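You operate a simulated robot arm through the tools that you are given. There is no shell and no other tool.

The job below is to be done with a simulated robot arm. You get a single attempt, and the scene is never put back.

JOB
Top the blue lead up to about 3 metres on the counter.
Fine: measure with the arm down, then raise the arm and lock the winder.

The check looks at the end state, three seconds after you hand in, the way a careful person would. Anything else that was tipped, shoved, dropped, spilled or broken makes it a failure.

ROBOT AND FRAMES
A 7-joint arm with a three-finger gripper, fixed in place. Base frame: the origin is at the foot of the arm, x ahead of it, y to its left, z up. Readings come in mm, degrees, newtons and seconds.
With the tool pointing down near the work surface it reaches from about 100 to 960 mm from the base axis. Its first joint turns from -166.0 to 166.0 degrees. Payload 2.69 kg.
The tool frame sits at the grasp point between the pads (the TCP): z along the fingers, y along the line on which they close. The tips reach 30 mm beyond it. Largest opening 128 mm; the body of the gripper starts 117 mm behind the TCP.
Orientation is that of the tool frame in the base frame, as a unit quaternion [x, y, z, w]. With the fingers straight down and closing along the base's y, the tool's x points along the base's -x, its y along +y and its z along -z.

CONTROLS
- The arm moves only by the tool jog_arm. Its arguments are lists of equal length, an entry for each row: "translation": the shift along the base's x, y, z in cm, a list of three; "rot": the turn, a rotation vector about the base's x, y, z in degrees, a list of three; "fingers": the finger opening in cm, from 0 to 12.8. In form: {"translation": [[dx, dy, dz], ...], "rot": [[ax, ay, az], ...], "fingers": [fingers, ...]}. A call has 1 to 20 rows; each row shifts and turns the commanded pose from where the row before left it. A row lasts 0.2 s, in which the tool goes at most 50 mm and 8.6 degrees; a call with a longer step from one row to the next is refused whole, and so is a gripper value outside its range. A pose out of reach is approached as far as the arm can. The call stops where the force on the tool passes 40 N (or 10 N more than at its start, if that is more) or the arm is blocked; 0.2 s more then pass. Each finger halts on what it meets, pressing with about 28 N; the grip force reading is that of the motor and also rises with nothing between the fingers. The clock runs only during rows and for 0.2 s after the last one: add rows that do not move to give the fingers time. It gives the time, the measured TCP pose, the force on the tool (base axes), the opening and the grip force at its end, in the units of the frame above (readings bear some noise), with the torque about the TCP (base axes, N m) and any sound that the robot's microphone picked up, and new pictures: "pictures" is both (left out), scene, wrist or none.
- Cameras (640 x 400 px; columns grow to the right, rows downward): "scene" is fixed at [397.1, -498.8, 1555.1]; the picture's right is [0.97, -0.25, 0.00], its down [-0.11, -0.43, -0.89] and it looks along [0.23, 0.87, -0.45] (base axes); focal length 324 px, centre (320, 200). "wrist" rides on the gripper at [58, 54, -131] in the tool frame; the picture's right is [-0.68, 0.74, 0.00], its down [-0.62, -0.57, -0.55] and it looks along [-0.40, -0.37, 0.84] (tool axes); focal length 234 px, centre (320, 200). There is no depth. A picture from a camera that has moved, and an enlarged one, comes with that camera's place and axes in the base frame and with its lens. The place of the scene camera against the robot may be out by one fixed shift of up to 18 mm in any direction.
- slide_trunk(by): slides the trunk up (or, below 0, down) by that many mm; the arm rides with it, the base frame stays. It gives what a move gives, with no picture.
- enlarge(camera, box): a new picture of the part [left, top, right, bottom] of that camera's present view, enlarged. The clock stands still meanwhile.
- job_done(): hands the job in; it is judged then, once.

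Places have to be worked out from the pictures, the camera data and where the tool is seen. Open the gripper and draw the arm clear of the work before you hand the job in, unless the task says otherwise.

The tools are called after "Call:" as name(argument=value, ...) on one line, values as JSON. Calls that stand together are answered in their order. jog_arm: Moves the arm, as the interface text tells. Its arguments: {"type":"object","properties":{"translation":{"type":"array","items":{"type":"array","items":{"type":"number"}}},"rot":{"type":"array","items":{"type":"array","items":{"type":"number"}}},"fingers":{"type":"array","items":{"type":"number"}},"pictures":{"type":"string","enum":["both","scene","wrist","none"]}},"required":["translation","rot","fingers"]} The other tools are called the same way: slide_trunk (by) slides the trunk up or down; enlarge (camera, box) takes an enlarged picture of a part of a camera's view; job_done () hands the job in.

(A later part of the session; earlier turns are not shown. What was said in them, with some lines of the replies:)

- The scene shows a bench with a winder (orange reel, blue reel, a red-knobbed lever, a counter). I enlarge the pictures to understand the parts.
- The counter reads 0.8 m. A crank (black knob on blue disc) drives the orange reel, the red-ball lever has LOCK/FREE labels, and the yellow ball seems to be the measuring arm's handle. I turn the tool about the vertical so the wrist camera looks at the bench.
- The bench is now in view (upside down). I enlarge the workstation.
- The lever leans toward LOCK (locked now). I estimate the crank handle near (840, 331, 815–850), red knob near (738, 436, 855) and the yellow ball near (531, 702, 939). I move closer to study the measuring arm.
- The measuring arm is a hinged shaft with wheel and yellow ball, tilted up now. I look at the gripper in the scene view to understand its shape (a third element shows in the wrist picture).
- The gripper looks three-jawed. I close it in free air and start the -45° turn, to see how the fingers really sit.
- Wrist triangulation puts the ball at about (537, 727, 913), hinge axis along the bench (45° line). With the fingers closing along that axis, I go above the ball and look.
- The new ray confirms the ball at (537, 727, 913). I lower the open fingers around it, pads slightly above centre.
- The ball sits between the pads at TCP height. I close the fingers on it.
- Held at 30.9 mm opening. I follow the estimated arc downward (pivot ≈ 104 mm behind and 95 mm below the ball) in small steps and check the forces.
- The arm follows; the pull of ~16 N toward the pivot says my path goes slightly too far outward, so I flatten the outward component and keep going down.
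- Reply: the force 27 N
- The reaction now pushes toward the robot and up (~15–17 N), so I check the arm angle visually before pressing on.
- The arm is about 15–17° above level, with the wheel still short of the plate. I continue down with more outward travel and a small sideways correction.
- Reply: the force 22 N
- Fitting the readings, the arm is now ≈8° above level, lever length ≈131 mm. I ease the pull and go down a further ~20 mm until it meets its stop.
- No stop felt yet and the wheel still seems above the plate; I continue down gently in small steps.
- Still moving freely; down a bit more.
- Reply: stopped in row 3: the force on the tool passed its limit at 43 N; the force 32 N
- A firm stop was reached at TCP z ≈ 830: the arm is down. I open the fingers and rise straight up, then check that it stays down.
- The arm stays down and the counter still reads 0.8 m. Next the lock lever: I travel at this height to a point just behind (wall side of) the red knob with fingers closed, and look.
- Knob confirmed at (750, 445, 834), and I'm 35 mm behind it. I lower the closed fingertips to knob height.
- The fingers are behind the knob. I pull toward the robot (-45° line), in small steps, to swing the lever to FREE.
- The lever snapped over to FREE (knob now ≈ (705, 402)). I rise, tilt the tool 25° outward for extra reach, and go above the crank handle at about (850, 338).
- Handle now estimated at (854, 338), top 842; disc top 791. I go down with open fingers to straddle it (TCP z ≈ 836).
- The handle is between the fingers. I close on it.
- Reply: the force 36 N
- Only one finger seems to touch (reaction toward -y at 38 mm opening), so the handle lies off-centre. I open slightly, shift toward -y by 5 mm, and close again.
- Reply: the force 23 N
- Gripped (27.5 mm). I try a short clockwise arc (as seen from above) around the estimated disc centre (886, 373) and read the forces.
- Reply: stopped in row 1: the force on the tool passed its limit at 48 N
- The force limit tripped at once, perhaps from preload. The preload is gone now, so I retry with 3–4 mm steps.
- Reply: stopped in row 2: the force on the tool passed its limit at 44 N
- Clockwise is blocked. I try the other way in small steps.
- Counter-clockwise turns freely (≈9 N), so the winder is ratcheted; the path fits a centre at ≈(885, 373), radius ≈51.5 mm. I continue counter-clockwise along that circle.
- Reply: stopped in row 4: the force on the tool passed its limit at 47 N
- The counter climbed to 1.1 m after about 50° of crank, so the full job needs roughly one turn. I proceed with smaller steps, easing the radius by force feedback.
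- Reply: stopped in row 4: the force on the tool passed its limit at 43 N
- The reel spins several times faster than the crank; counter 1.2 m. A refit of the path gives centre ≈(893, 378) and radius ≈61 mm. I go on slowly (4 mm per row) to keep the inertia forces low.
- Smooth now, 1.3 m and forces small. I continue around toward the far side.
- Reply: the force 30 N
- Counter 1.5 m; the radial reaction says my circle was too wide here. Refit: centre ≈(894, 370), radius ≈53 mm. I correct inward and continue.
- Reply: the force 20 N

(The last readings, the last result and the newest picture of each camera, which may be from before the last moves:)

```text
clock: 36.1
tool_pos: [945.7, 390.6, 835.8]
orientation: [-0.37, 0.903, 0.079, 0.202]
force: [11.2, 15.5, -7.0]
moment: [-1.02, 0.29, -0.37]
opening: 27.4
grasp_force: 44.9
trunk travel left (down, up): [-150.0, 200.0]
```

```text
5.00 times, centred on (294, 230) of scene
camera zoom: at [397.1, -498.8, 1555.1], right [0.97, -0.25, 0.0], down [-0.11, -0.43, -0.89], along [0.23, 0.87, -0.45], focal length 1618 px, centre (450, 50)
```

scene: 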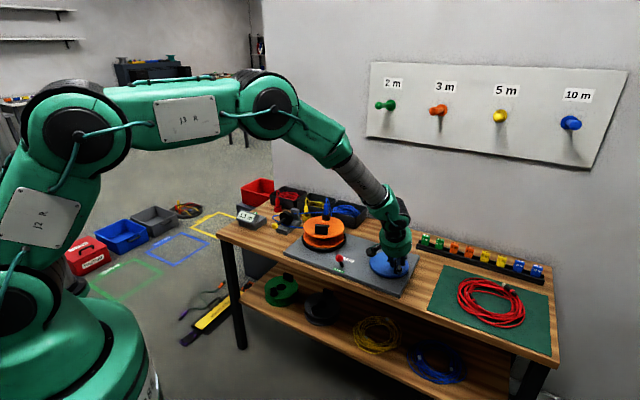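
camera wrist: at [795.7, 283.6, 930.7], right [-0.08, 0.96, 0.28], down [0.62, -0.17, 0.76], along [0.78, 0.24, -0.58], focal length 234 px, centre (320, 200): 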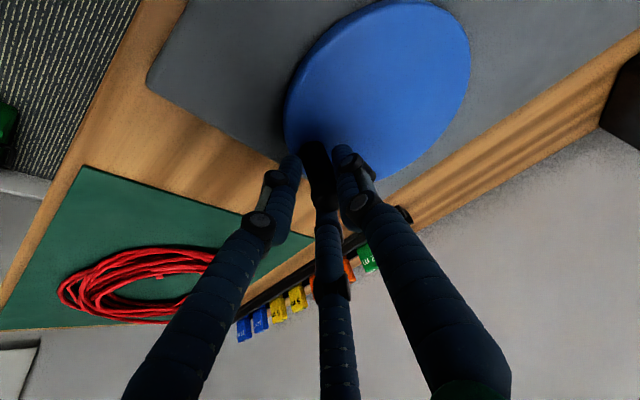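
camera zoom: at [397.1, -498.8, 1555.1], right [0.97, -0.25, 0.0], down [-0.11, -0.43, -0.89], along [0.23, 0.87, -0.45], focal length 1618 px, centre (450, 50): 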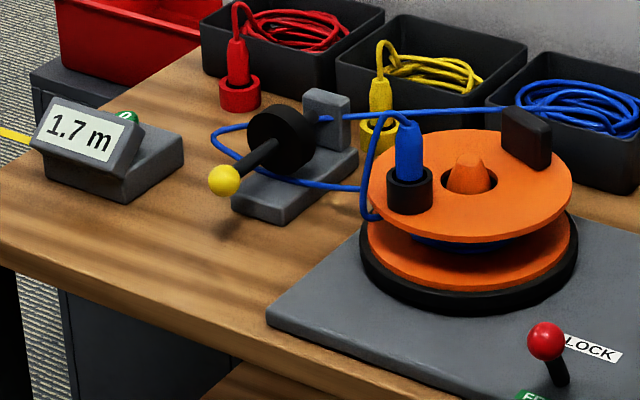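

1.7 m. Refit of all points: centre (e1 370, e2 895) ≈ base (894, 371), R = 54 mm. I continue counter-clockwise along that circle.

Call:
jog_arm(translation=[[-0.106, 0.756, 0], [-0.34, 0.566, 0], [-0.396, 0.523, 0], [-0.467, 0.467, 0], [-0.516, 0.417, 0], [-0.566, 0.339, 0]], rot=[[0, 0, 0], [0, 0, 0], [0, 0, 0], [0, 0, 0], [0, 0, 0], [0, 0, 0]], fingers=[1.5, 1.5, 1.5, 1.5, 1.5, 1.5], pictures="none")

Call:
enlarge(camera="scene", box=[230, 190, 358, 270])

```text
clock: 37.5
tool_pos: [917.4, 420.1, 836.3]
orientation: [-0.371, 0.903, 0.08, 0.203]
force: [1.5, 20.2, 12.9]
moment: [-0.29, 0.39, -0.34]
opening: 27.5
grasp_force: 44.8
trunk travel left (down, up): [-150.0, 200.0]
```

```text
5.00 times, centred on (294, 230) of scene
camera zoom: at [397.1, -498.8, 1555.1], right [0.97, -0.25, 0.0], down [-0.11, -0.43, -0.89], along [0.23, 0.87, -0.45], focal length 1618 px, centre (450, 50)
```

zoom: 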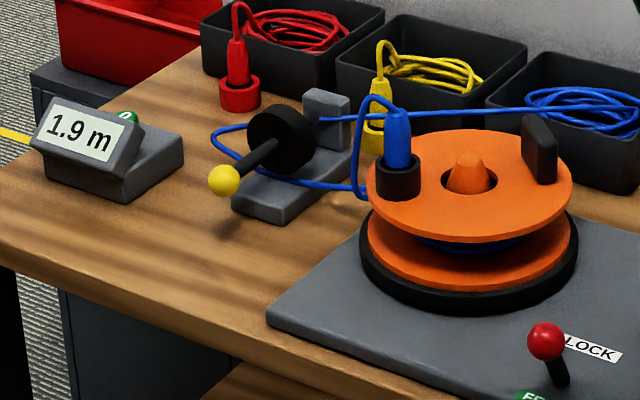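

1.9 m, on track with the circle (≈19 N outward pull). I ease 1 mm outward and continue.

Call:
jog_arm(translation=[[-0.65, 0.396, 0], [-0.643, 0.191, 0], [-0.665, 0.113, 0], [-0.672, 0.035, 0], [-0.665, -0.057, 0], [-0.658, -0.134, 0]], rot=[[0, 0, 0], [0, 0, 0], [0, 0, 0], [0, 0, 0], [0, 0, 0], [0, 0, 0]], fingers=[1.5, 1.5, 1.5, 1.5, 1.5, 1.5], pictures="none")

Call:
enlarge(camera="scene", box=[230, 190, 358, 270])

```text
clock: 39.0
tool_pos: [876.6, 423.5, 834.7]
orientation: [-0.371, 0.903, 0.079, 0.201]
force: [-4.6, 14.8, 16.8]
moment: [0.67, -0.26, 0.5]
opening: 27.8
grasp_force: 45.2
trunk travel left (down, up): [-150.0, 200.0]
```

```text
5.00 times, centred on (294, 230) of scene
camera zoom: at [397.1, -498.8, 1555.1], right [0.97, -0.25, 0.0], down [-0.11, -0.43, -0.89], along [0.23, 0.87, -0.45], focal length 1618 px, centre (450, 50)
```

zoom: 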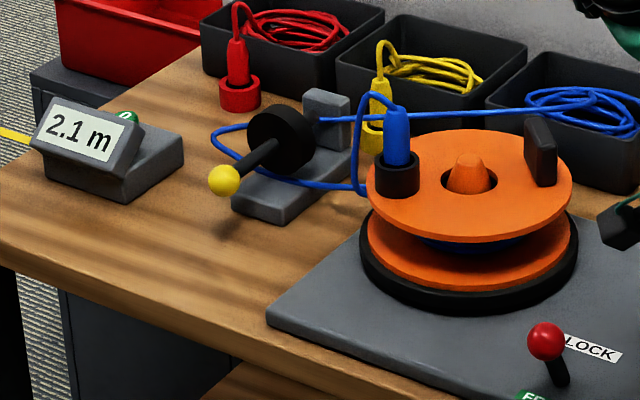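

2.1 m, well tracked. I continue the next arc.

Call:
jog_arm(translation=[[-0.728, -0.092, 0], [-0.608, -0.297, 0], [-0.573, -0.36, 0], [-0.53, -0.43, 0], [-0.46, -0.488, 0], [-0.403, -0.544, 0], [-0.339, -0.594, 0]], rot=[[0, 0, 0], [0, 0, 0], [0, 0, 0], [0, 0, 0], [0, 0, 0], [0, 0, 0], [0, 0, 0]], fingers=[1.5, 1.5, 1.5, 1.5, 1.5, 1.5, 1.5], pictures="none")

Call:
enlarge(camera="scene", box=[230, 190, 358, 270])

```text
clock: 40.5
tool_pos: [841.7, 392.6, 833.6]
orientation: [-0.368, 0.904, 0.079, 0.201]
force: [-0.1, -6.8, 11.0]
moment: [-0.68, -0.27, 0.02]
opening: 27.7
grasp_force: 44.6
trunk travel left (down, up): [-150.0, 200.0]
```

```text
5.00 times, centred on (294, 230) of scene
camera zoom: at [397.1, -498.8, 1555.1], right [0.97, -0.25, 0.0], down [-0.11, -0.43, -0.89], along [0.23, 0.87, -0.45], focal length 1618 px, centre (450, 50)
```

zoom: 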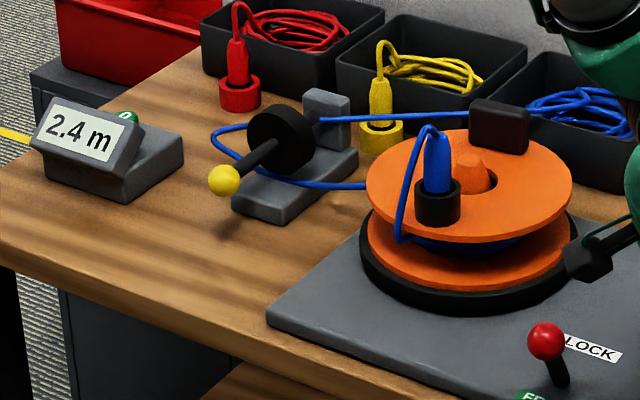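

2.4 m at about 295° of crank; I estimate ~110° more. Next arc.

Call:
jog_arm(translation=[[-0.255, -0.622, 0], [-0.177, -0.658, 0], [-0.106, -0.672, 0], [-0.021, -0.672, 0], [0.071, -0.679, 0], [0.148, -0.658, 0], [0.219, -0.643, 0]], rot=[[0, 0, 0], [0, 0, 0], [0, 0, 0], [0, 0, 0], [0, 0, 0], [0, 0, 0], [0, 0, 0]], fingers=[1.5, 1.5, 1.5, 1.5, 1.5, 1.5, 1.5], pictures="none")

Call:
enlarge(camera="scene", box=[230, 190, 358, 270])

```text
clock: 42.1
tool_pos: [841.5, 348.9, 835.4]
orientation: [-0.368, 0.904, 0.078, 0.201]
force: [6.8, 1.3, 3.7]
moment: [0.94, 0.13, 0.47]
opening: 28.1
grasp_force: 44.8
trunk travel left (down, up): [-150.0, 200.0]
```

```text
5.00 times, centred on (294, 230) of scene
camera zoom: at [397.1, -498.8, 1555.1], right [0.97, -0.25, 0.0], down [-0.11, -0.43, -0.89], along [0.23, 0.87, -0.45], focal length 1618 px, centre (450, 50)
```

zoom: 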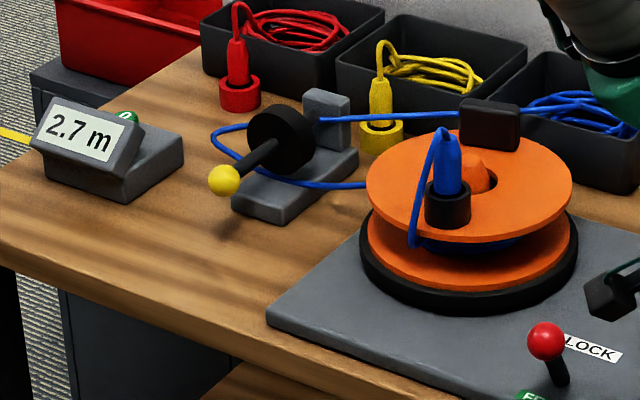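

2.7 m. About 45–50° more; I go 35° and read again.

Call:
jog_arm(translation=[[0.304, -0.601, 0], [0.375, -0.573, 0], [0.438, -0.509, 0], [0.502, -0.46, 0], [0.551, -0.396, 0]], rot=[[0, 0, 0], [0, 0, 0], [0, 0, 0], [0, 0, 0], [0, 0, 0]], fingers=[1.5, 1.5, 1.5, 1.5, 1.5], pictures="none")

Call:
enlarge(camera="scene", box=[230, 190, 358, 270])

```text
clock: 43.4
tool_pos: [867.0, 323.2, 833.8]
orientation: [-0.368, 0.904, 0.078, 0.203]
force: [12.1, 6.9, -3.7]
moment: [-0.7, 0.56, -0.37]
opening: 28.1
grasp_force: 44.5
trunk travel left (down, up): [-150.0, 200.0]
```

```text
5.00 times, centred on (294, 230) of scene
camera zoom: at [397.1, -498.8, 1555.1], right [0.97, -0.25, 0.0], down [-0.11, -0.43, -0.89], along [0.23, 0.87, -0.45], focal length 1618 px, centre (450, 50)
```

zoom: 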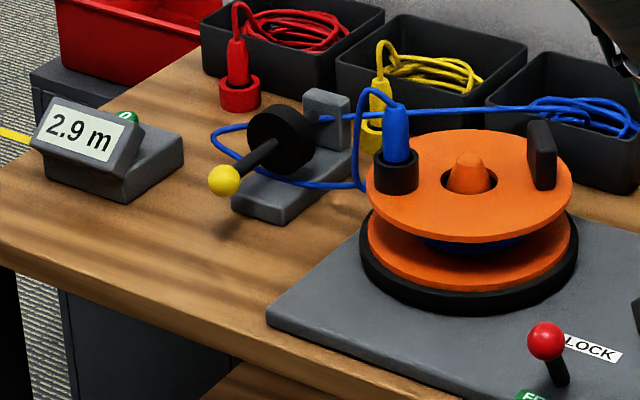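

2.9 m. About 12–14° more should show 3.0.

Call:
jog_arm(translation=[[0.297, -0.163, 0], [0.297, -0.162, 0], [0.315, -0.124, 0], [0.315, -0.123, 0]], rot=[[0, 0, 0], [0, 0, 0], [0, 0, 0], [0, 0, 0]], fingers=[1.5, 1.5, 1.5, 1.5], pictures="none")

Call:
enlarge(camera="scene", box=[230, 190, 358, 270])

```text
clock: 44.4
tool_pos: [875.5, 319.9, 834.1]
orientation: [-0.369, 0.904, 0.079, 0.201]
force: [-1.1, 14.3, -4.2]
moment: [0.43, 0.07, 0.25]
opening: 27.8
grasp_force: 44.6
trunk travel left (down, up): [-150.0, 200.0]
```

```text
5.00 times, centred on (294, 230) of scene
camera zoom: at [397.1, -498.8, 1555.1], right [0.97, -0.25, 0.0], down [-0.11, -0.43, -0.89], along [0.23, 0.87, -0.45], focal length 1618 px, centre (450, 50)
```

zoom: 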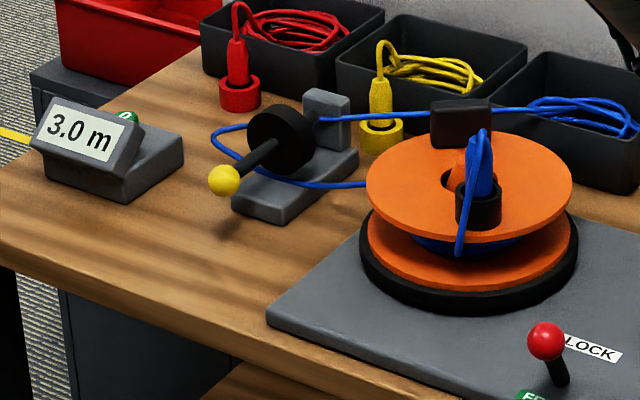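

The counter reads 3.0 m. I relax the pull, open the fingers and lift off the crank.

Call:
jog_arm(translation=[[-0.14, 0.05, 0], [0, 0, 0], [0, 0, 0], [0, 0, 2], [0, 0, 4], [0, 0, 5], [0, 0, 4], [0, 0, 0]], rot=[[0, 0, 0], [0, 0, 0], [0, 0, 0], [0, 0, 0], [0, 0, 0], [0, 0, 0], [0, 0, 0], [0, 0, 0]], fingers=[1.5, 3.5, 5, 5, 5, 5, 5, 5])

Call:
enlarge(camera="scene", box=[230, 190, 358, 270])

Call:
enlarge(camera="scene", box=[320, 210, 448, 290])

```text
clock: 46.1
tool_pos: [873.2, 317.7, 984.2]
orientation: [-0.37, 0.904, 0.079, 0.201]
force: [-0.7, -0.6, 0.5]
moment: [-0.05, 0.0, -0.01]
opening: 49.9
grasp_force: 0.1
trunk travel left (down, up): [-150.0, 200.0]
camera wrist: at [757.8, 280.8, 1080.4], right [-0.08, 0.96, 0.28], down [0.63, -0.17, 0.76], along [0.78, 0.24, -0.58], focal length 234 px, centre (320, 200)
```

scene: 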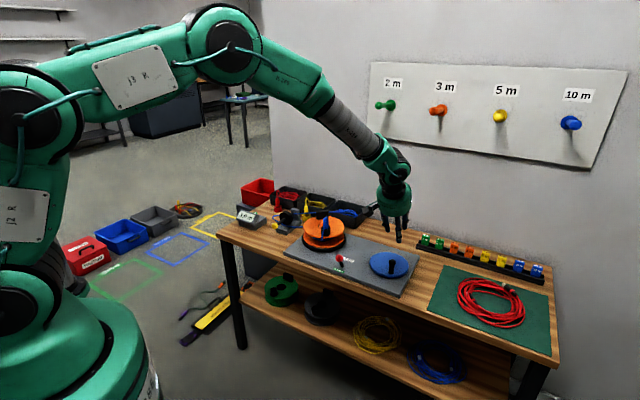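
wrist: 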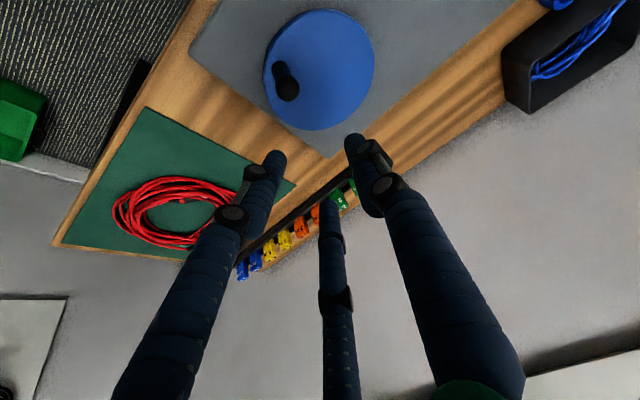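

```text
5.00 times, centred on (294, 230) of scene
camera zoom: at [397.1, -498.8, 1555.1], right [0.97, -0.25, 0.0], down [-0.11, -0.43, -0.89], along [0.23, 0.87, -0.45], focal length 1618 px, centre (450, 50)
```

zoom: 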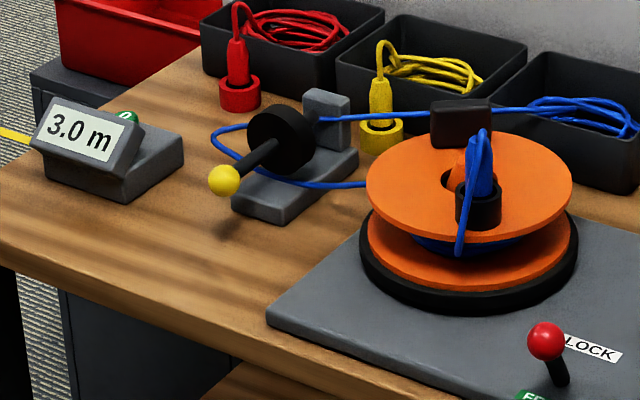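

```text
5.00 times, centred on (384, 250) of scene
camera zoom: at [397.1, -498.8, 1555.1], right [0.97, -0.25, 0.0], down [-0.11, -0.43, -0.89], along [0.23, 0.87, -0.45], focal length 1618 px, centre (0, -50)
```

zoom: 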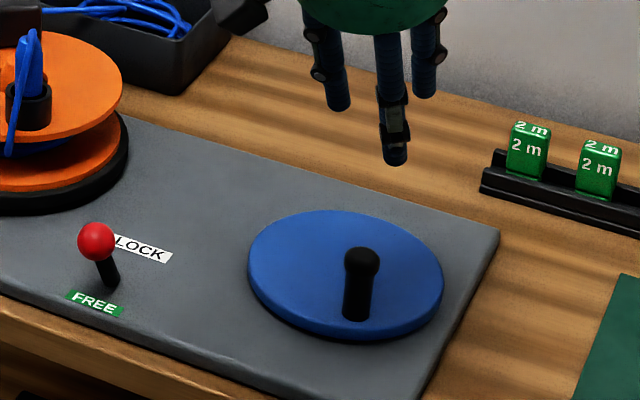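

Lifted clear, counter still 3.0 m. Now I untilt the tool and travel high back over the yellow ball.

Call:
jog_arm(translation=[[0, 0, 4.8], [-2.95, 3.23, 0], [-2.95, 3.23, 0], [-2.95, 3.23, 0], [-2.95, 3.23, 0], [-2.96, 3.23, 0], [-2.96, 3.23, 0], [-2.96, 3.23, 0], [-2.96, 3.23, 0], [-2.96, 3.23, 0], [-2.96, 3.23, 0], [-2.96, 3.23, 0], [-2.96, 3.23, 0], [0, 0, 0]], rot=[[-4.4, 4.4, 0], [-4.4, 4.4, 0], [-4.4, 4.4, 0], [-4.3, 4.3, 0], [0, 0, 0], [0, 0, 0], [0, 0, 0], [0, 0, 0], [0, 0, 0], [0, 0, 0], [0, 0, 0], [0, 0, 0], [0, 0, 0], [0, 0, 0]], fingers=[5, 5, 5, 5, 5, 6, 7, 7, 7, 7, 7, 7, 7, 7])

Call:
enlarge(camera="wrist", box=[260, 80, 420, 180])

```text
clock: 49.1
tool_pos: [518.8, 707.1, 1033.1]
orientation: [-0.38, 0.925, -0.003, 0.004]
force: [-0.2, 0.4, -0.9]
moment: [-0.05, -0.05, 0.0]
opening: 70.2
grasp_force: 0.0
trunk travel left (down, up): [-150.0, 200.0]
camera wrist: at [438.6, 704.1, 1164.9], right [-0.03, 1.0, 0.0], down [0.83, 0.03, 0.56], along [0.56, 0.02, -0.83], focal length 234 px, centre (320, 200)
```

scene: 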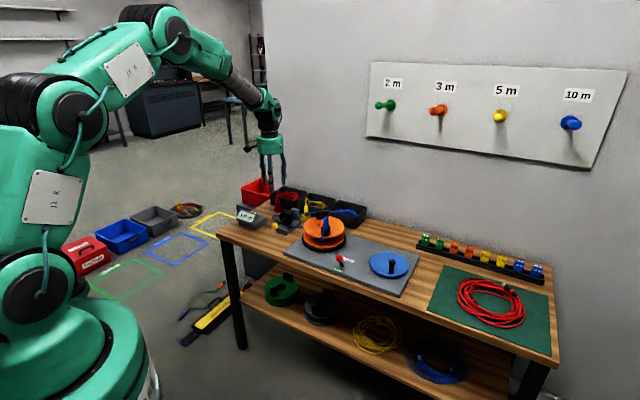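
wrist: 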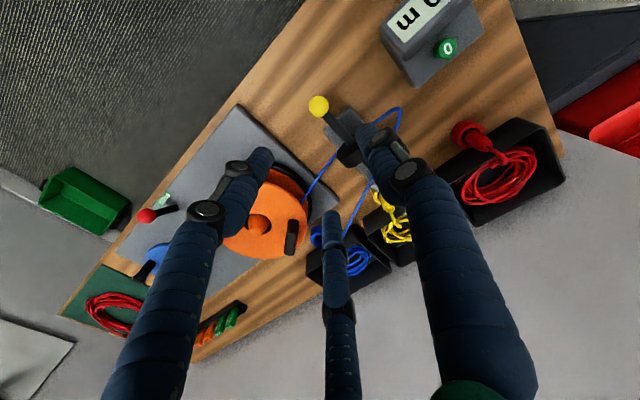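

```text
4.00 times, centred on (340, 130) of wrist
camera zoom: at [438.6, 704.1, 1164.9], right [-0.03, 1.0, 0.0], down [0.83, 0.03, 0.56], along [0.56, 0.02, -0.83], focal length 937 px, centre (240, 480)
```

zoom: 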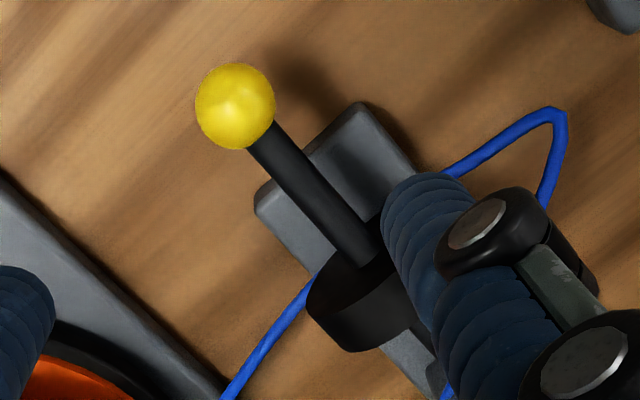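

Ball seen at about (515, 705, 816), matching where I released it. I go down to straddle it and close.

Call:
jog_arm(translation=[[-0.1, -0.1, -4.8], [0, 0, -4.8], [0, 0, -4.8], [0, 0, -3], [0, 0, -2.8], [0, 0, 0], [0, 0, 0], [0, 0, 0], [0, 0, 0], [0, 0, 0]], rot=[[0, 0, 0], [0, 0, 0], [0, 0, 0], [0, 0, 0], [0, 0, 0], [0, 0, 0], [0, 0, 0], [0, 0, 0], [0, 0, 0], [0, 0, 0]], fingers=[7, 7, 7, 7, 7, 7, 5, 3.5, 2.3, 2.0])

Call:
enlarge(camera="scene", box=[240, 180, 336, 240])

```text
clock: 51.4
tool_pos: [518.2, 704.8, 831.0]
orientation: [-0.379, 0.925, -0.004, 0.004]
force: [-5.3, -11.2, -0.4]
moment: [-0.12, 0.0, 0.07]
opening: 30.7
grasp_force: 45.1
trunk travel left (down, up): [-150.0, 200.0]
camera wrist: at [437.5, 702.9, 961.7], right [-0.03, 1.0, -0.01], down [0.83, 0.03, 0.56], along [0.56, 0.01, -0.83], focal length 234 px, centre (320, 200)
```

scene: 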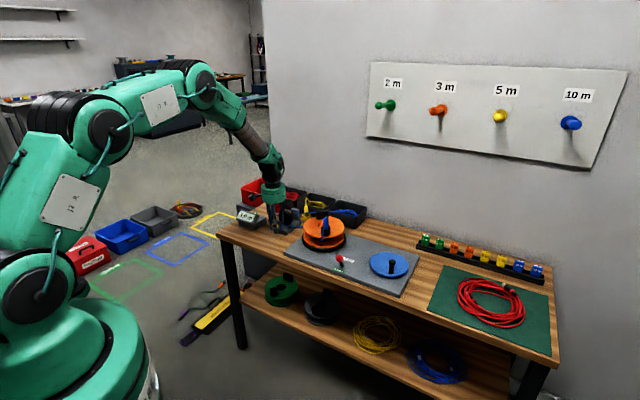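
wrist: 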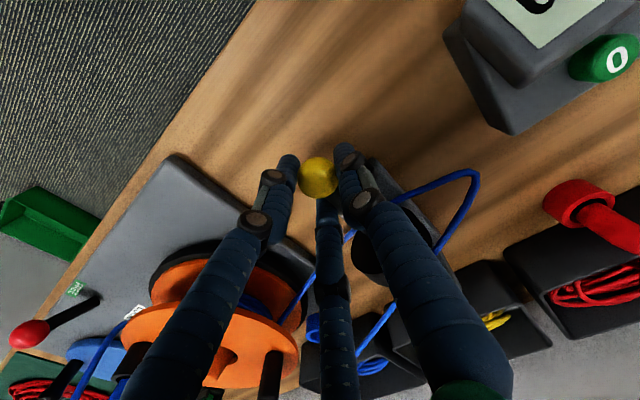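

```text
6.67 times, centred on (288, 210) of scene
camera zoom: at [397.1, -498.8, 1555.1], right [0.97, -0.25, 0.0], down [-0.11, -0.43, -0.89], along [0.23, 0.87, -0.45], focal length 2158 px, centre (533, 133)
```

zoom: 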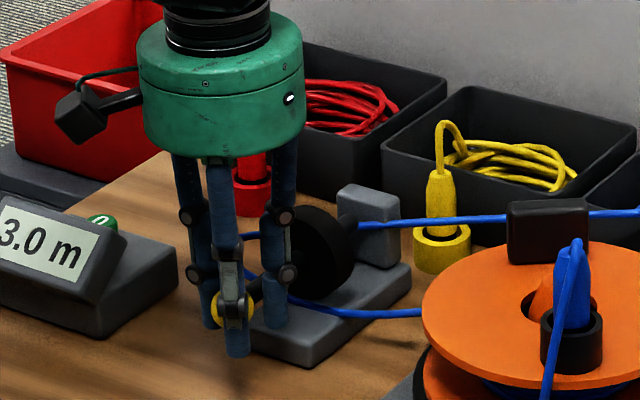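

Ball gripped again at 30.7 mm. I retrace the recorded arc upward in small steps.

Call:
jog_arm(translation=[[-0.07, -0.07, 0.9], [0, 0, 1], [0.05, 0.05, 1], [0.11, 0.11, 1], [0.16, 0.16, 1], [0, 0, 0]], rot=[[0, 0, 0], [0, 0, 0], [0, 0, 0], [0, 0, 0], [0, 0, 0], [0, 0, 0]], fingers=[2, 2, 2, 2, 2, 2], pictures="none")

Call:
enlarge(camera="scene", box=[240, 180, 336, 240])

```text
clock: 52.8
tool_pos: [523.4, 709.9, 879.8]
orientation: [-0.38, 0.925, -0.004, 0.004]
force: [14.7, 12.6, -15.4]
moment: [-0.95, 0.42, -1.24]
opening: 30.3
grasp_force: 44.9
trunk travel left (down, up): [-150.0, 200.0]
```

```text
6.67 times, centred on (288, 210) of scene
camera zoom: at [397.1, -498.8, 1555.1], right [0.97, -0.25, 0.0], down [-0.11, -0.43, -0.89], along [0.23, 0.87, -0.45], focal length 2158 px, centre (533, 133)
```

zoom: 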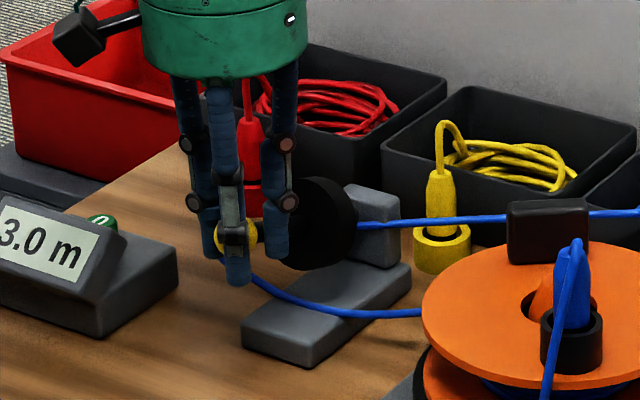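

The arm is rising with the ball. I complete the arc to its original raised height.

Call:
jog_arm(translation=[[0.35, 0.35, 1], [0.31, 0.31, 1], [0.38, 0.38, 1], [0.35, 0.35, 0.8], [0.42, 0.42, 0.8], [0, 0, 0]], rot=[[0, 0, 0], [0, 0, 0], [0, 0, 0], [0, 0, 0], [0, 0, 0], [0, 0, 0]], fingers=[2, 2, 2, 2, 2, 2], pictures="none")

Call:
enlarge(camera="scene", box=[240, 180, 336, 240])

```text
clock: 54.1
tool_pos: [539.2, 727.2, 925.1]
orientation: [-0.379, 0.925, -0.004, 0.003]
force: [-0.7, -0.4, -18.8]
moment: [-1.43, 0.04, -1.05]
opening: 30.8
grasp_force: 45.1
trunk travel left (down, up): [-150.0, 200.0]
```

```text
6.67 times, centred on (288, 210) of scene
camera zoom: at [397.1, -498.8, 1555.1], right [0.97, -0.25, 0.0], down [-0.11, -0.43, -0.89], along [0.23, 0.87, -0.45], focal length 2158 px, centre (533, 133)
```

zoom: 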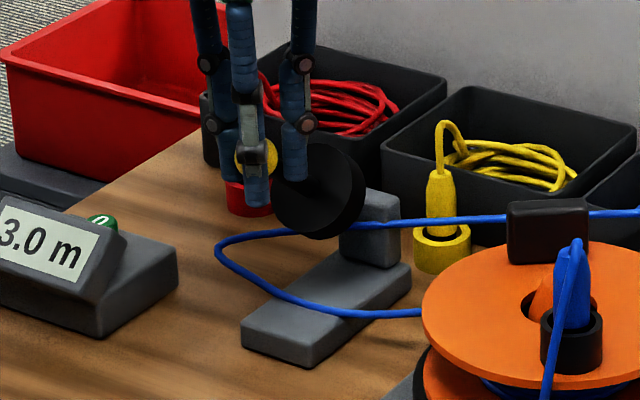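

Back at the original raised pose. I nudge a few millimetres further to make sure it is at its upper stop.

Call:
jog_arm(translation=[[0.16, 0.16, 0.25], [0.16, 0.16, 0.25], [0, 0, 0]], rot=[[0, 0, 0], [0, 0, 0], [0, 0, 0]], fingers=[2, 2, 2], pictures="none")

```text
clock: 55.0
tool_pos: [539.4, 727.4, 926.0]
orientation: [-0.379, 0.926, -0.007, 0.0]
force: [-0.4, 3.9, -12.2]
moment: [0.23, -1.76, -0.98]
opening: 30.6
grasp_force: 45.2
trunk travel left (down, up): [-150.0, 200.0]
stopped in row 3: the force on the tool passed its limit at 41 N (the readings are from after the stop); the commanded pose is now the measured one
```

The upper stop is reached. I release the ball and rise straight up, then check that the arm stays raised.

Call:
jog_arm(translation=[[0, 0, 0], [0, 0, 0], [0, 0, 0], [0, 0, 2], [0, 0, 4], [0, 0, 4], [0, 0, 3], [0, 0, 0]], rot=[[0, 0, 0], [0, 0, 0], [0, 0, 0], [0, 0, 0], [0, 0, 0], [0, 0, 0], [0, 0, 0], [0, 0, 0]], fingers=[4, 6, 7, 7, 7, 7, 7, 7])

Call:
enlarge(camera="scene", box=[230, 180, 358, 260])

```text
clock: 56.8
tool_pos: [539.7, 727.2, 1056.8]
orientation: [-0.38, 0.925, -0.007, 0.001]
force: [-0.4, -0.2, 0.2]
moment: [0.06, 0.0, -0.01]
opening: 70.0
grasp_force: 0.0
trunk travel left (down, up): [-150.0, 200.0]
camera wrist: at [459.6, 725.4, 1190.2], right [-0.03, 1.0, -0.01], down [0.83, 0.03, 0.55], along [0.55, 0.01, -0.83], focal length 234 px, centre (320, 200)
```

scene: 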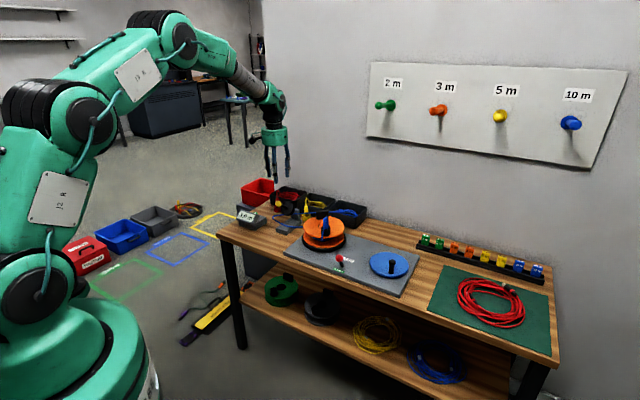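
wrist: 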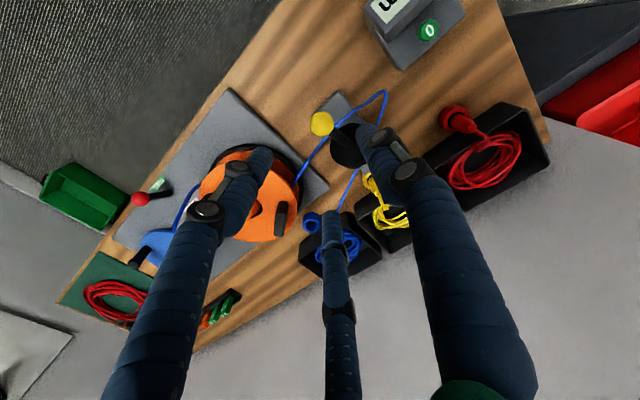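

```text
5.00 times, centred on (294, 220) of scene
camera zoom: at [397.1, -498.8, 1555.1], right [0.97, -0.25, 0.0], down [-0.11, -0.43, -0.89], along [0.23, 0.87, -0.45], focal length 1618 px, centre (450, 100)
```

zoom: 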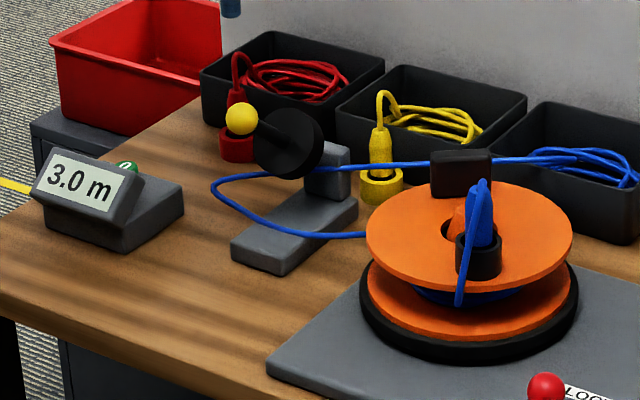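

Arm stays up, counter 3.0 m. Now the lock: I travel with closed fingers to the robot side of the red knob (≈(680, 377)).

Call:
jog_arm(translation=[[1.56, -3.89, 0], [1.56, -3.89, 0], [1.56, -3.89, 0], [1.56, -3.89, 0], [1.56, -3.89, 0], [1.56, -3.89, 0], [1.56, -3.89, 0], [1.56, -3.89, 0], [1.56, -3.89, 0], [0, 0, -4], [0, 0, -4], [0, 0, 0]], rot=[[0, 0, 0], [0, 0, 0], [0, 0, 0], [0, 0, 0], [0, 0, 0], [0, 0, 0], [0, 0, 0], [0, 0, 0], [0, 0, 0], [0, 0, 0], [0, 0, 0], [0, 0, 0]], fingers=[5, 3, 1, 0, 0, 0, 0, 0, 0, 0, 0, 0])

Call:
enlarge(camera="wrist", box=[240, 100, 400, 200])

```text
clock: 59.4
tool_pos: [680.8, 377.2, 976.7]
orientation: [-0.379, 0.925, -0.006, 0.001]
force: [0.9, 0.5, -0.7]
moment: [-0.04, 0.03, -0.02]
opening: 2.3
grasp_force: 28.1
trunk travel left (down, up): [-150.0, 200.0]
camera wrist: at [600.6, 375.6, 1109.4], right [-0.04, 1.0, -0.01], down [0.83, 0.04, 0.55], along [0.55, 0.01, -0.83], focal length 234 px, centre (320, 200)
```

scene: 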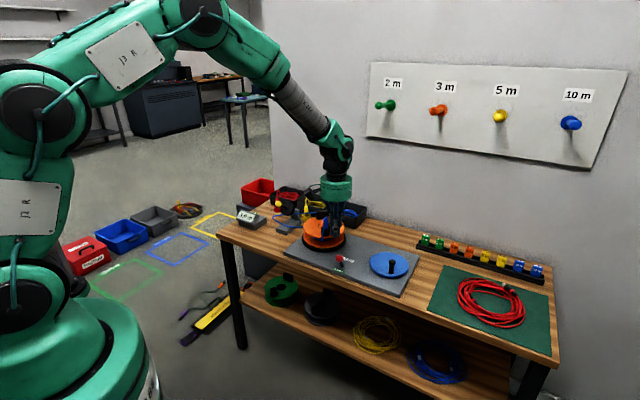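
wrist: 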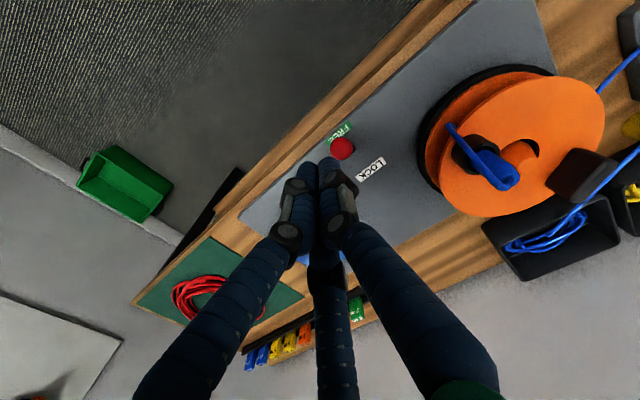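

```text
4.00 times, centred on (320, 150) of wrist
camera zoom: at [600.6, 375.6, 1109.4], right [-0.04, 1.0, -0.01], down [0.83, 0.04, 0.55], along [0.55, 0.01, -0.83], focal length 937 px, centre (320, 400)
```

zoom: 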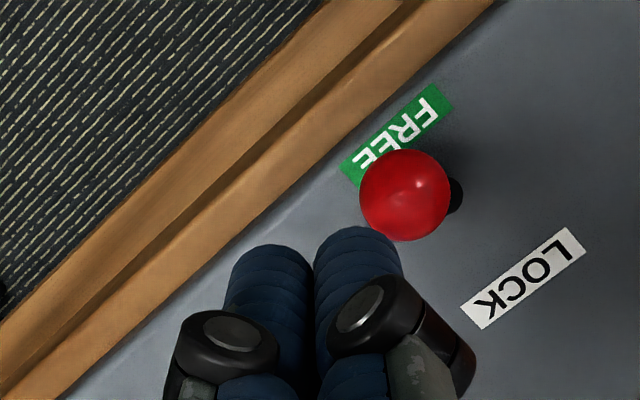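

Knob confirmed at (706, 402, ~834), 36 mm ahead of the fingers. I lower the tips to knob height.

Call:
jog_arm(translation=[[0, 0, -4], [0, 0, -4], [0, 0, -3], [0, 0, -1.8], [0, 0, 0]], rot=[[0, 0, 0], [0, 0, 0], [0, 0, 0], [0, 0, 0], [0, 0, 0]], fingers=[0, 0, 0, 0, 0], pictures="wrist")

Call:
enlarge(camera="scene", box=[300, 220, 380, 270])

```text
clock: 60.6
tool_pos: [680.5, 376.7, 848.5]
orientation: [-0.379, 0.925, -0.006, 0.001]
force: [0.6, -0.4, -0.9]
moment: [0.01, 0.01, 0.02]
opening: 2.3
grasp_force: 28.2
trunk travel left (down, up): [-150.0, 200.0]
camera wrist: at [600.2, 375.5, 980.9], right [-0.04, 1.0, -0.01], down [0.83, 0.04, 0.55], along [0.55, 0.01, -0.83], focal length 234 px, centre (320, 200)
```

wrist: 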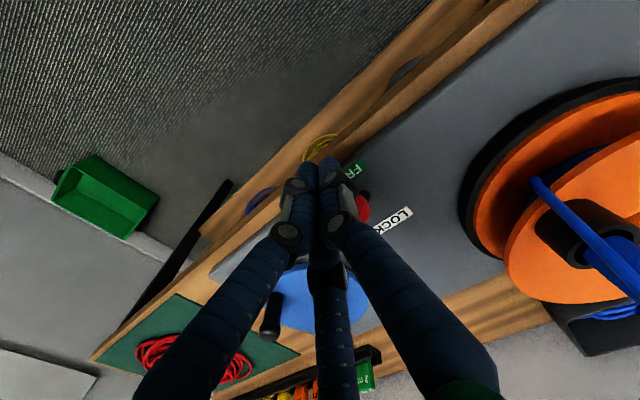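

```text
8.00 times, centred on (340, 245) of scene
camera zoom: at [397.1, -498.8, 1555.1], right [0.97, -0.25, 0.0], down [-0.11, -0.43, -0.89], along [0.23, 0.87, -0.45], focal length 2589 px, centre (160, -160)
```

zoom: 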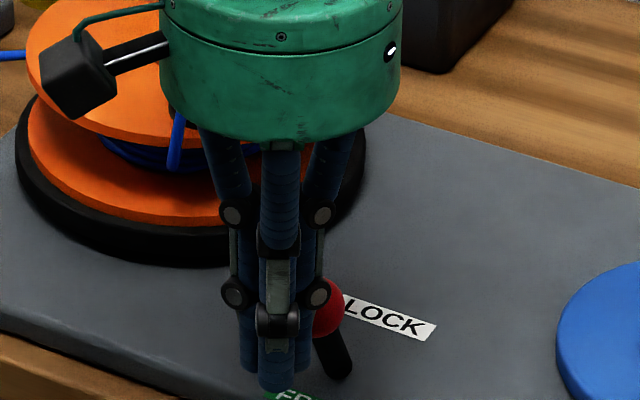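

The fingers are in front of the knob with no contact yet. I push it outward along the 45° line to LOCK.

Call:
jog_arm(translation=[[0.7, 0.7, 0], [0.7, 0.7, 0], [0.7, 0.7, 0], [0.7, 0.7, 0], [0.7, 0.7, 0], [0.7, 0.7, 0], [0, 0, 0]], rot=[[0, 0, 0], [0, 0, 0], [0, 0, 0], [0, 0, 0], [0, 0, 0], [0, 0, 0], [0, 0, 0]], fingers=[0, 0, 0, 0, 0, 0, 0], pictures="wrist")

Call:
enlarge(camera="scene", box=[300, 220, 380, 270])

```text
clock: 62.2
tool_pos: [723.0, 420.2, 850.3]
orientation: [-0.38, 0.925, -0.006, 0.0]
force: [0.1, -0.3, -1.1]
moment: [-0.01, 0.02, 0.02]
opening: 2.4
grasp_force: 28.1
trunk travel left (down, up): [-150.0, 200.0]
camera wrist: at [642.0, 418.0, 981.4], right [-0.03, 1.0, -0.01], down [0.83, 0.03, 0.55], along [0.55, 0.01, -0.83], focal length 234 px, centre (320, 200)
```

wrist: 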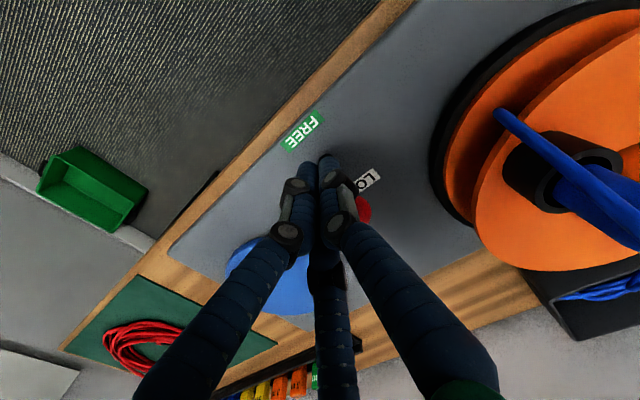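

```text
8.00 times, centred on (340, 245) of scene
camera zoom: at [397.1, -498.8, 1555.1], right [0.97, -0.25, 0.0], down [-0.11, -0.43, -0.89], along [0.23, 0.87, -0.45], focal length 2589 px, centre (160, -160)
```

zoom: 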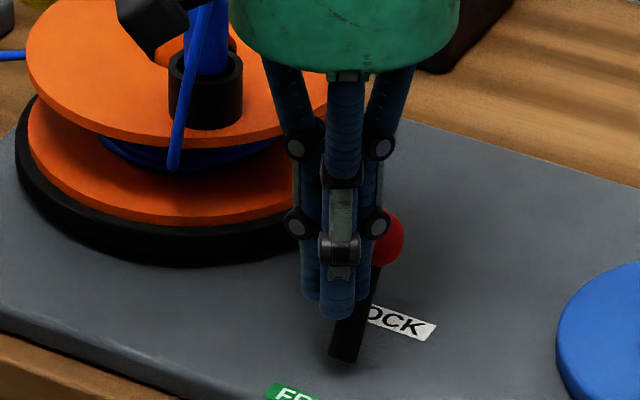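

The lever snapped to the LOCK side with no remaining contact. I lift straight up, open the gripper, and withdraw to view everything.

Call:
jog_arm(translation=[[-0.7, -0.7, 0], [0, 0, 4], [0, 0, 5], [0, 0, 5], [0, 0, 5], [-2, -1, 3], [-3, -1.5, 0], [-3, -1.5, 0], [-3, -1.5, 0], [0, 0, 0]], rot=[[0, 0, 0], [0, 0, 0], [0, 0, 0], [0, 0, 0], [0, 0, 0], [0, 0, 0], [0, 0, 0], [0, 0, 0], [0, 0, 0], [0, 0, 0]], fingers=[0, 0, 0, 2, 4, 6, 8, 8, 8, 8])

Call:
enlarge(camera="scene", box=[220, 170, 440, 310])

Call:
enlarge(camera="scene", box=[314, 230, 378, 270])

Call:
enlarge(camera="scene", box=[230, 180, 358, 260])

```text
clock: 64.4
tool_pos: [605.0, 357.7, 1070.5]
orientation: [-0.379, 0.925, -0.006, 0.001]
force: [-0.8, -0.8, -0.6]
moment: [-0.01, -0.03, 0.0]
opening: 79.9
grasp_force: 0.0
trunk travel left (down, up): [-150.0, 200.0]
camera wrist: at [523.7, 355.6, 1202.7], right [-0.03, 1.0, -0.01], down [0.83, 0.03, 0.55], along [0.55, 0.01, -0.83], focal length 234 px, centre (320, 200)
```

scene: 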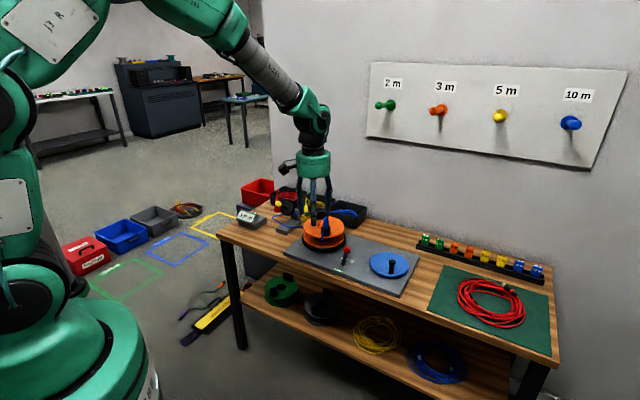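
wrist: 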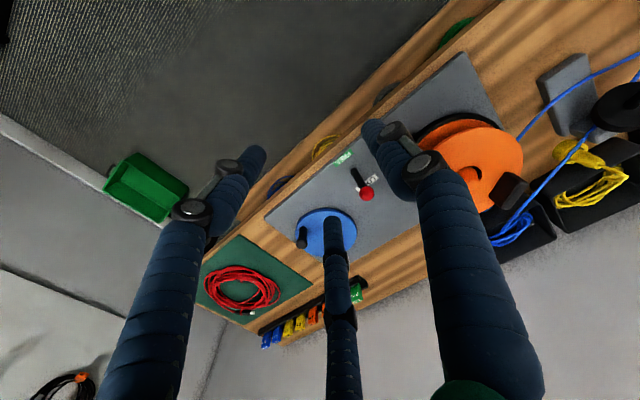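

```text
2.86 times, centred on (330, 240) of scene
camera zoom: at [397.1, -498.8, 1555.1], right [0.97, -0.25, 0.0], down [-0.11, -0.43, -0.89], along [0.23, 0.87, -0.45], focal length 925 px, centre (291, 86)
```

zoom: 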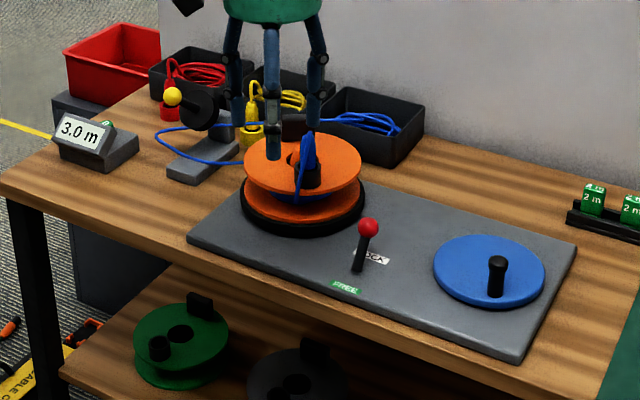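

```text
10.00 times, centred on (346, 250) of scene
camera zoom: at [397.1, -498.8, 1555.1], right [0.97, -0.25, 0.0], down [-0.11, -0.43, -0.89], along [0.23, 0.87, -0.45], focal length 3236 px, centre (60, -300)
```

zoom: 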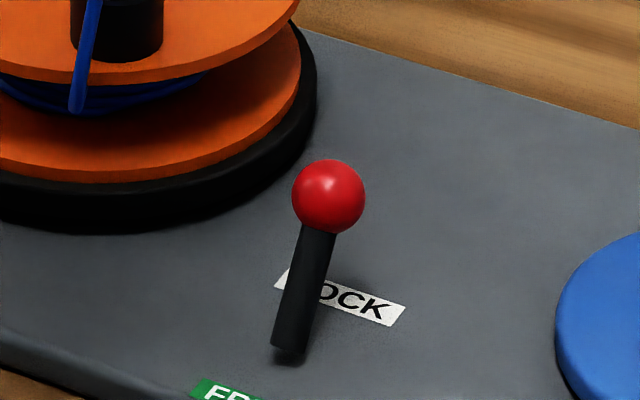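

```text
5.00 times, centred on (294, 220) of scene
camera zoom: at [397.1, -498.8, 1555.1], right [0.97, -0.25, 0.0], down [-0.11, -0.43, -0.89], along [0.23, 0.87, -0.45], focal length 1618 px, centre (450, 100)
```

zoom: 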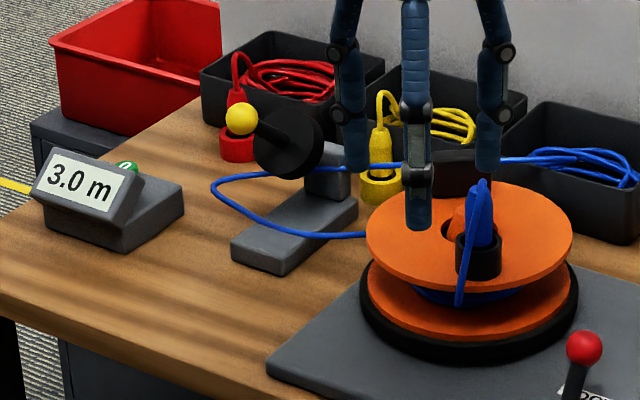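

All is as wanted: counter 3.0 m, measuring arm raised exactly as at the start, lever back at its original LOCK position. I draw the arm a bit further clear before handing in.

Call:
jog_arm(translation=[[-2.5, -2.5, 3], [-2.5, -2.5, 3], [-2.5, -2.5, 3], [-2.5, -2.5, 0], [0, 0, 0], [0, 0, 0]], rot=[[0, 0, 0], [0, 0, 0], [0, 0, 0], [0, 0, 0], [0, 0, 0], [0, 0, 0]], fingers=[10, 12, 12, 12, 12, 12], pictures="scene")

Call:
enlarge(camera="scene", box=[220, 170, 440, 310])

```text
clock: 65.8
tool_pos: [506.0, 257.7, 1159.3]
orientation: [-0.38, 0.925, -0.006, 0.0]
force: [0.4, -0.2, -0.1]
moment: [-0.01, -0.01, -0.01]
opening: 120.0
grasp_force: 0.0
trunk travel left (down, up): [-150.0, 200.0]
```

scene: 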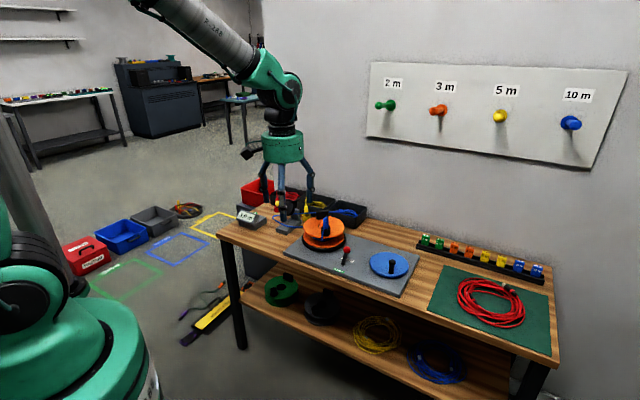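

```text
2.86 times, centred on (330, 240) of scene
camera zoom: at [397.1, -498.8, 1555.1], right [0.97, -0.25, 0.0], down [-0.11, -0.43, -0.89], along [0.23, 0.87, -0.45], focal length 925 px, centre (291, 86)
```

zoom: 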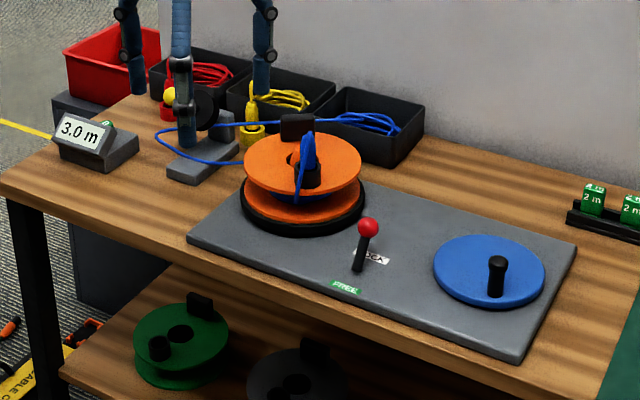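

The arm is clear, the gripper is open, the counter shows 3.0 m, the measuring arm is up and the winder is locked. I hand the job in.

Call:
job_done()

```text
The job is handed in.
```

The blue lead is topped up: the counter went from 0.8 m to 3.0 m. I lowered the measuring arm for the winding, then raised it again to its starting position.

The winder is locked, with the lever back on LOCK. In the last pictures I saw nothing else on the bench moved or tipped. The gripper is open and the robot arm is clear of the work.
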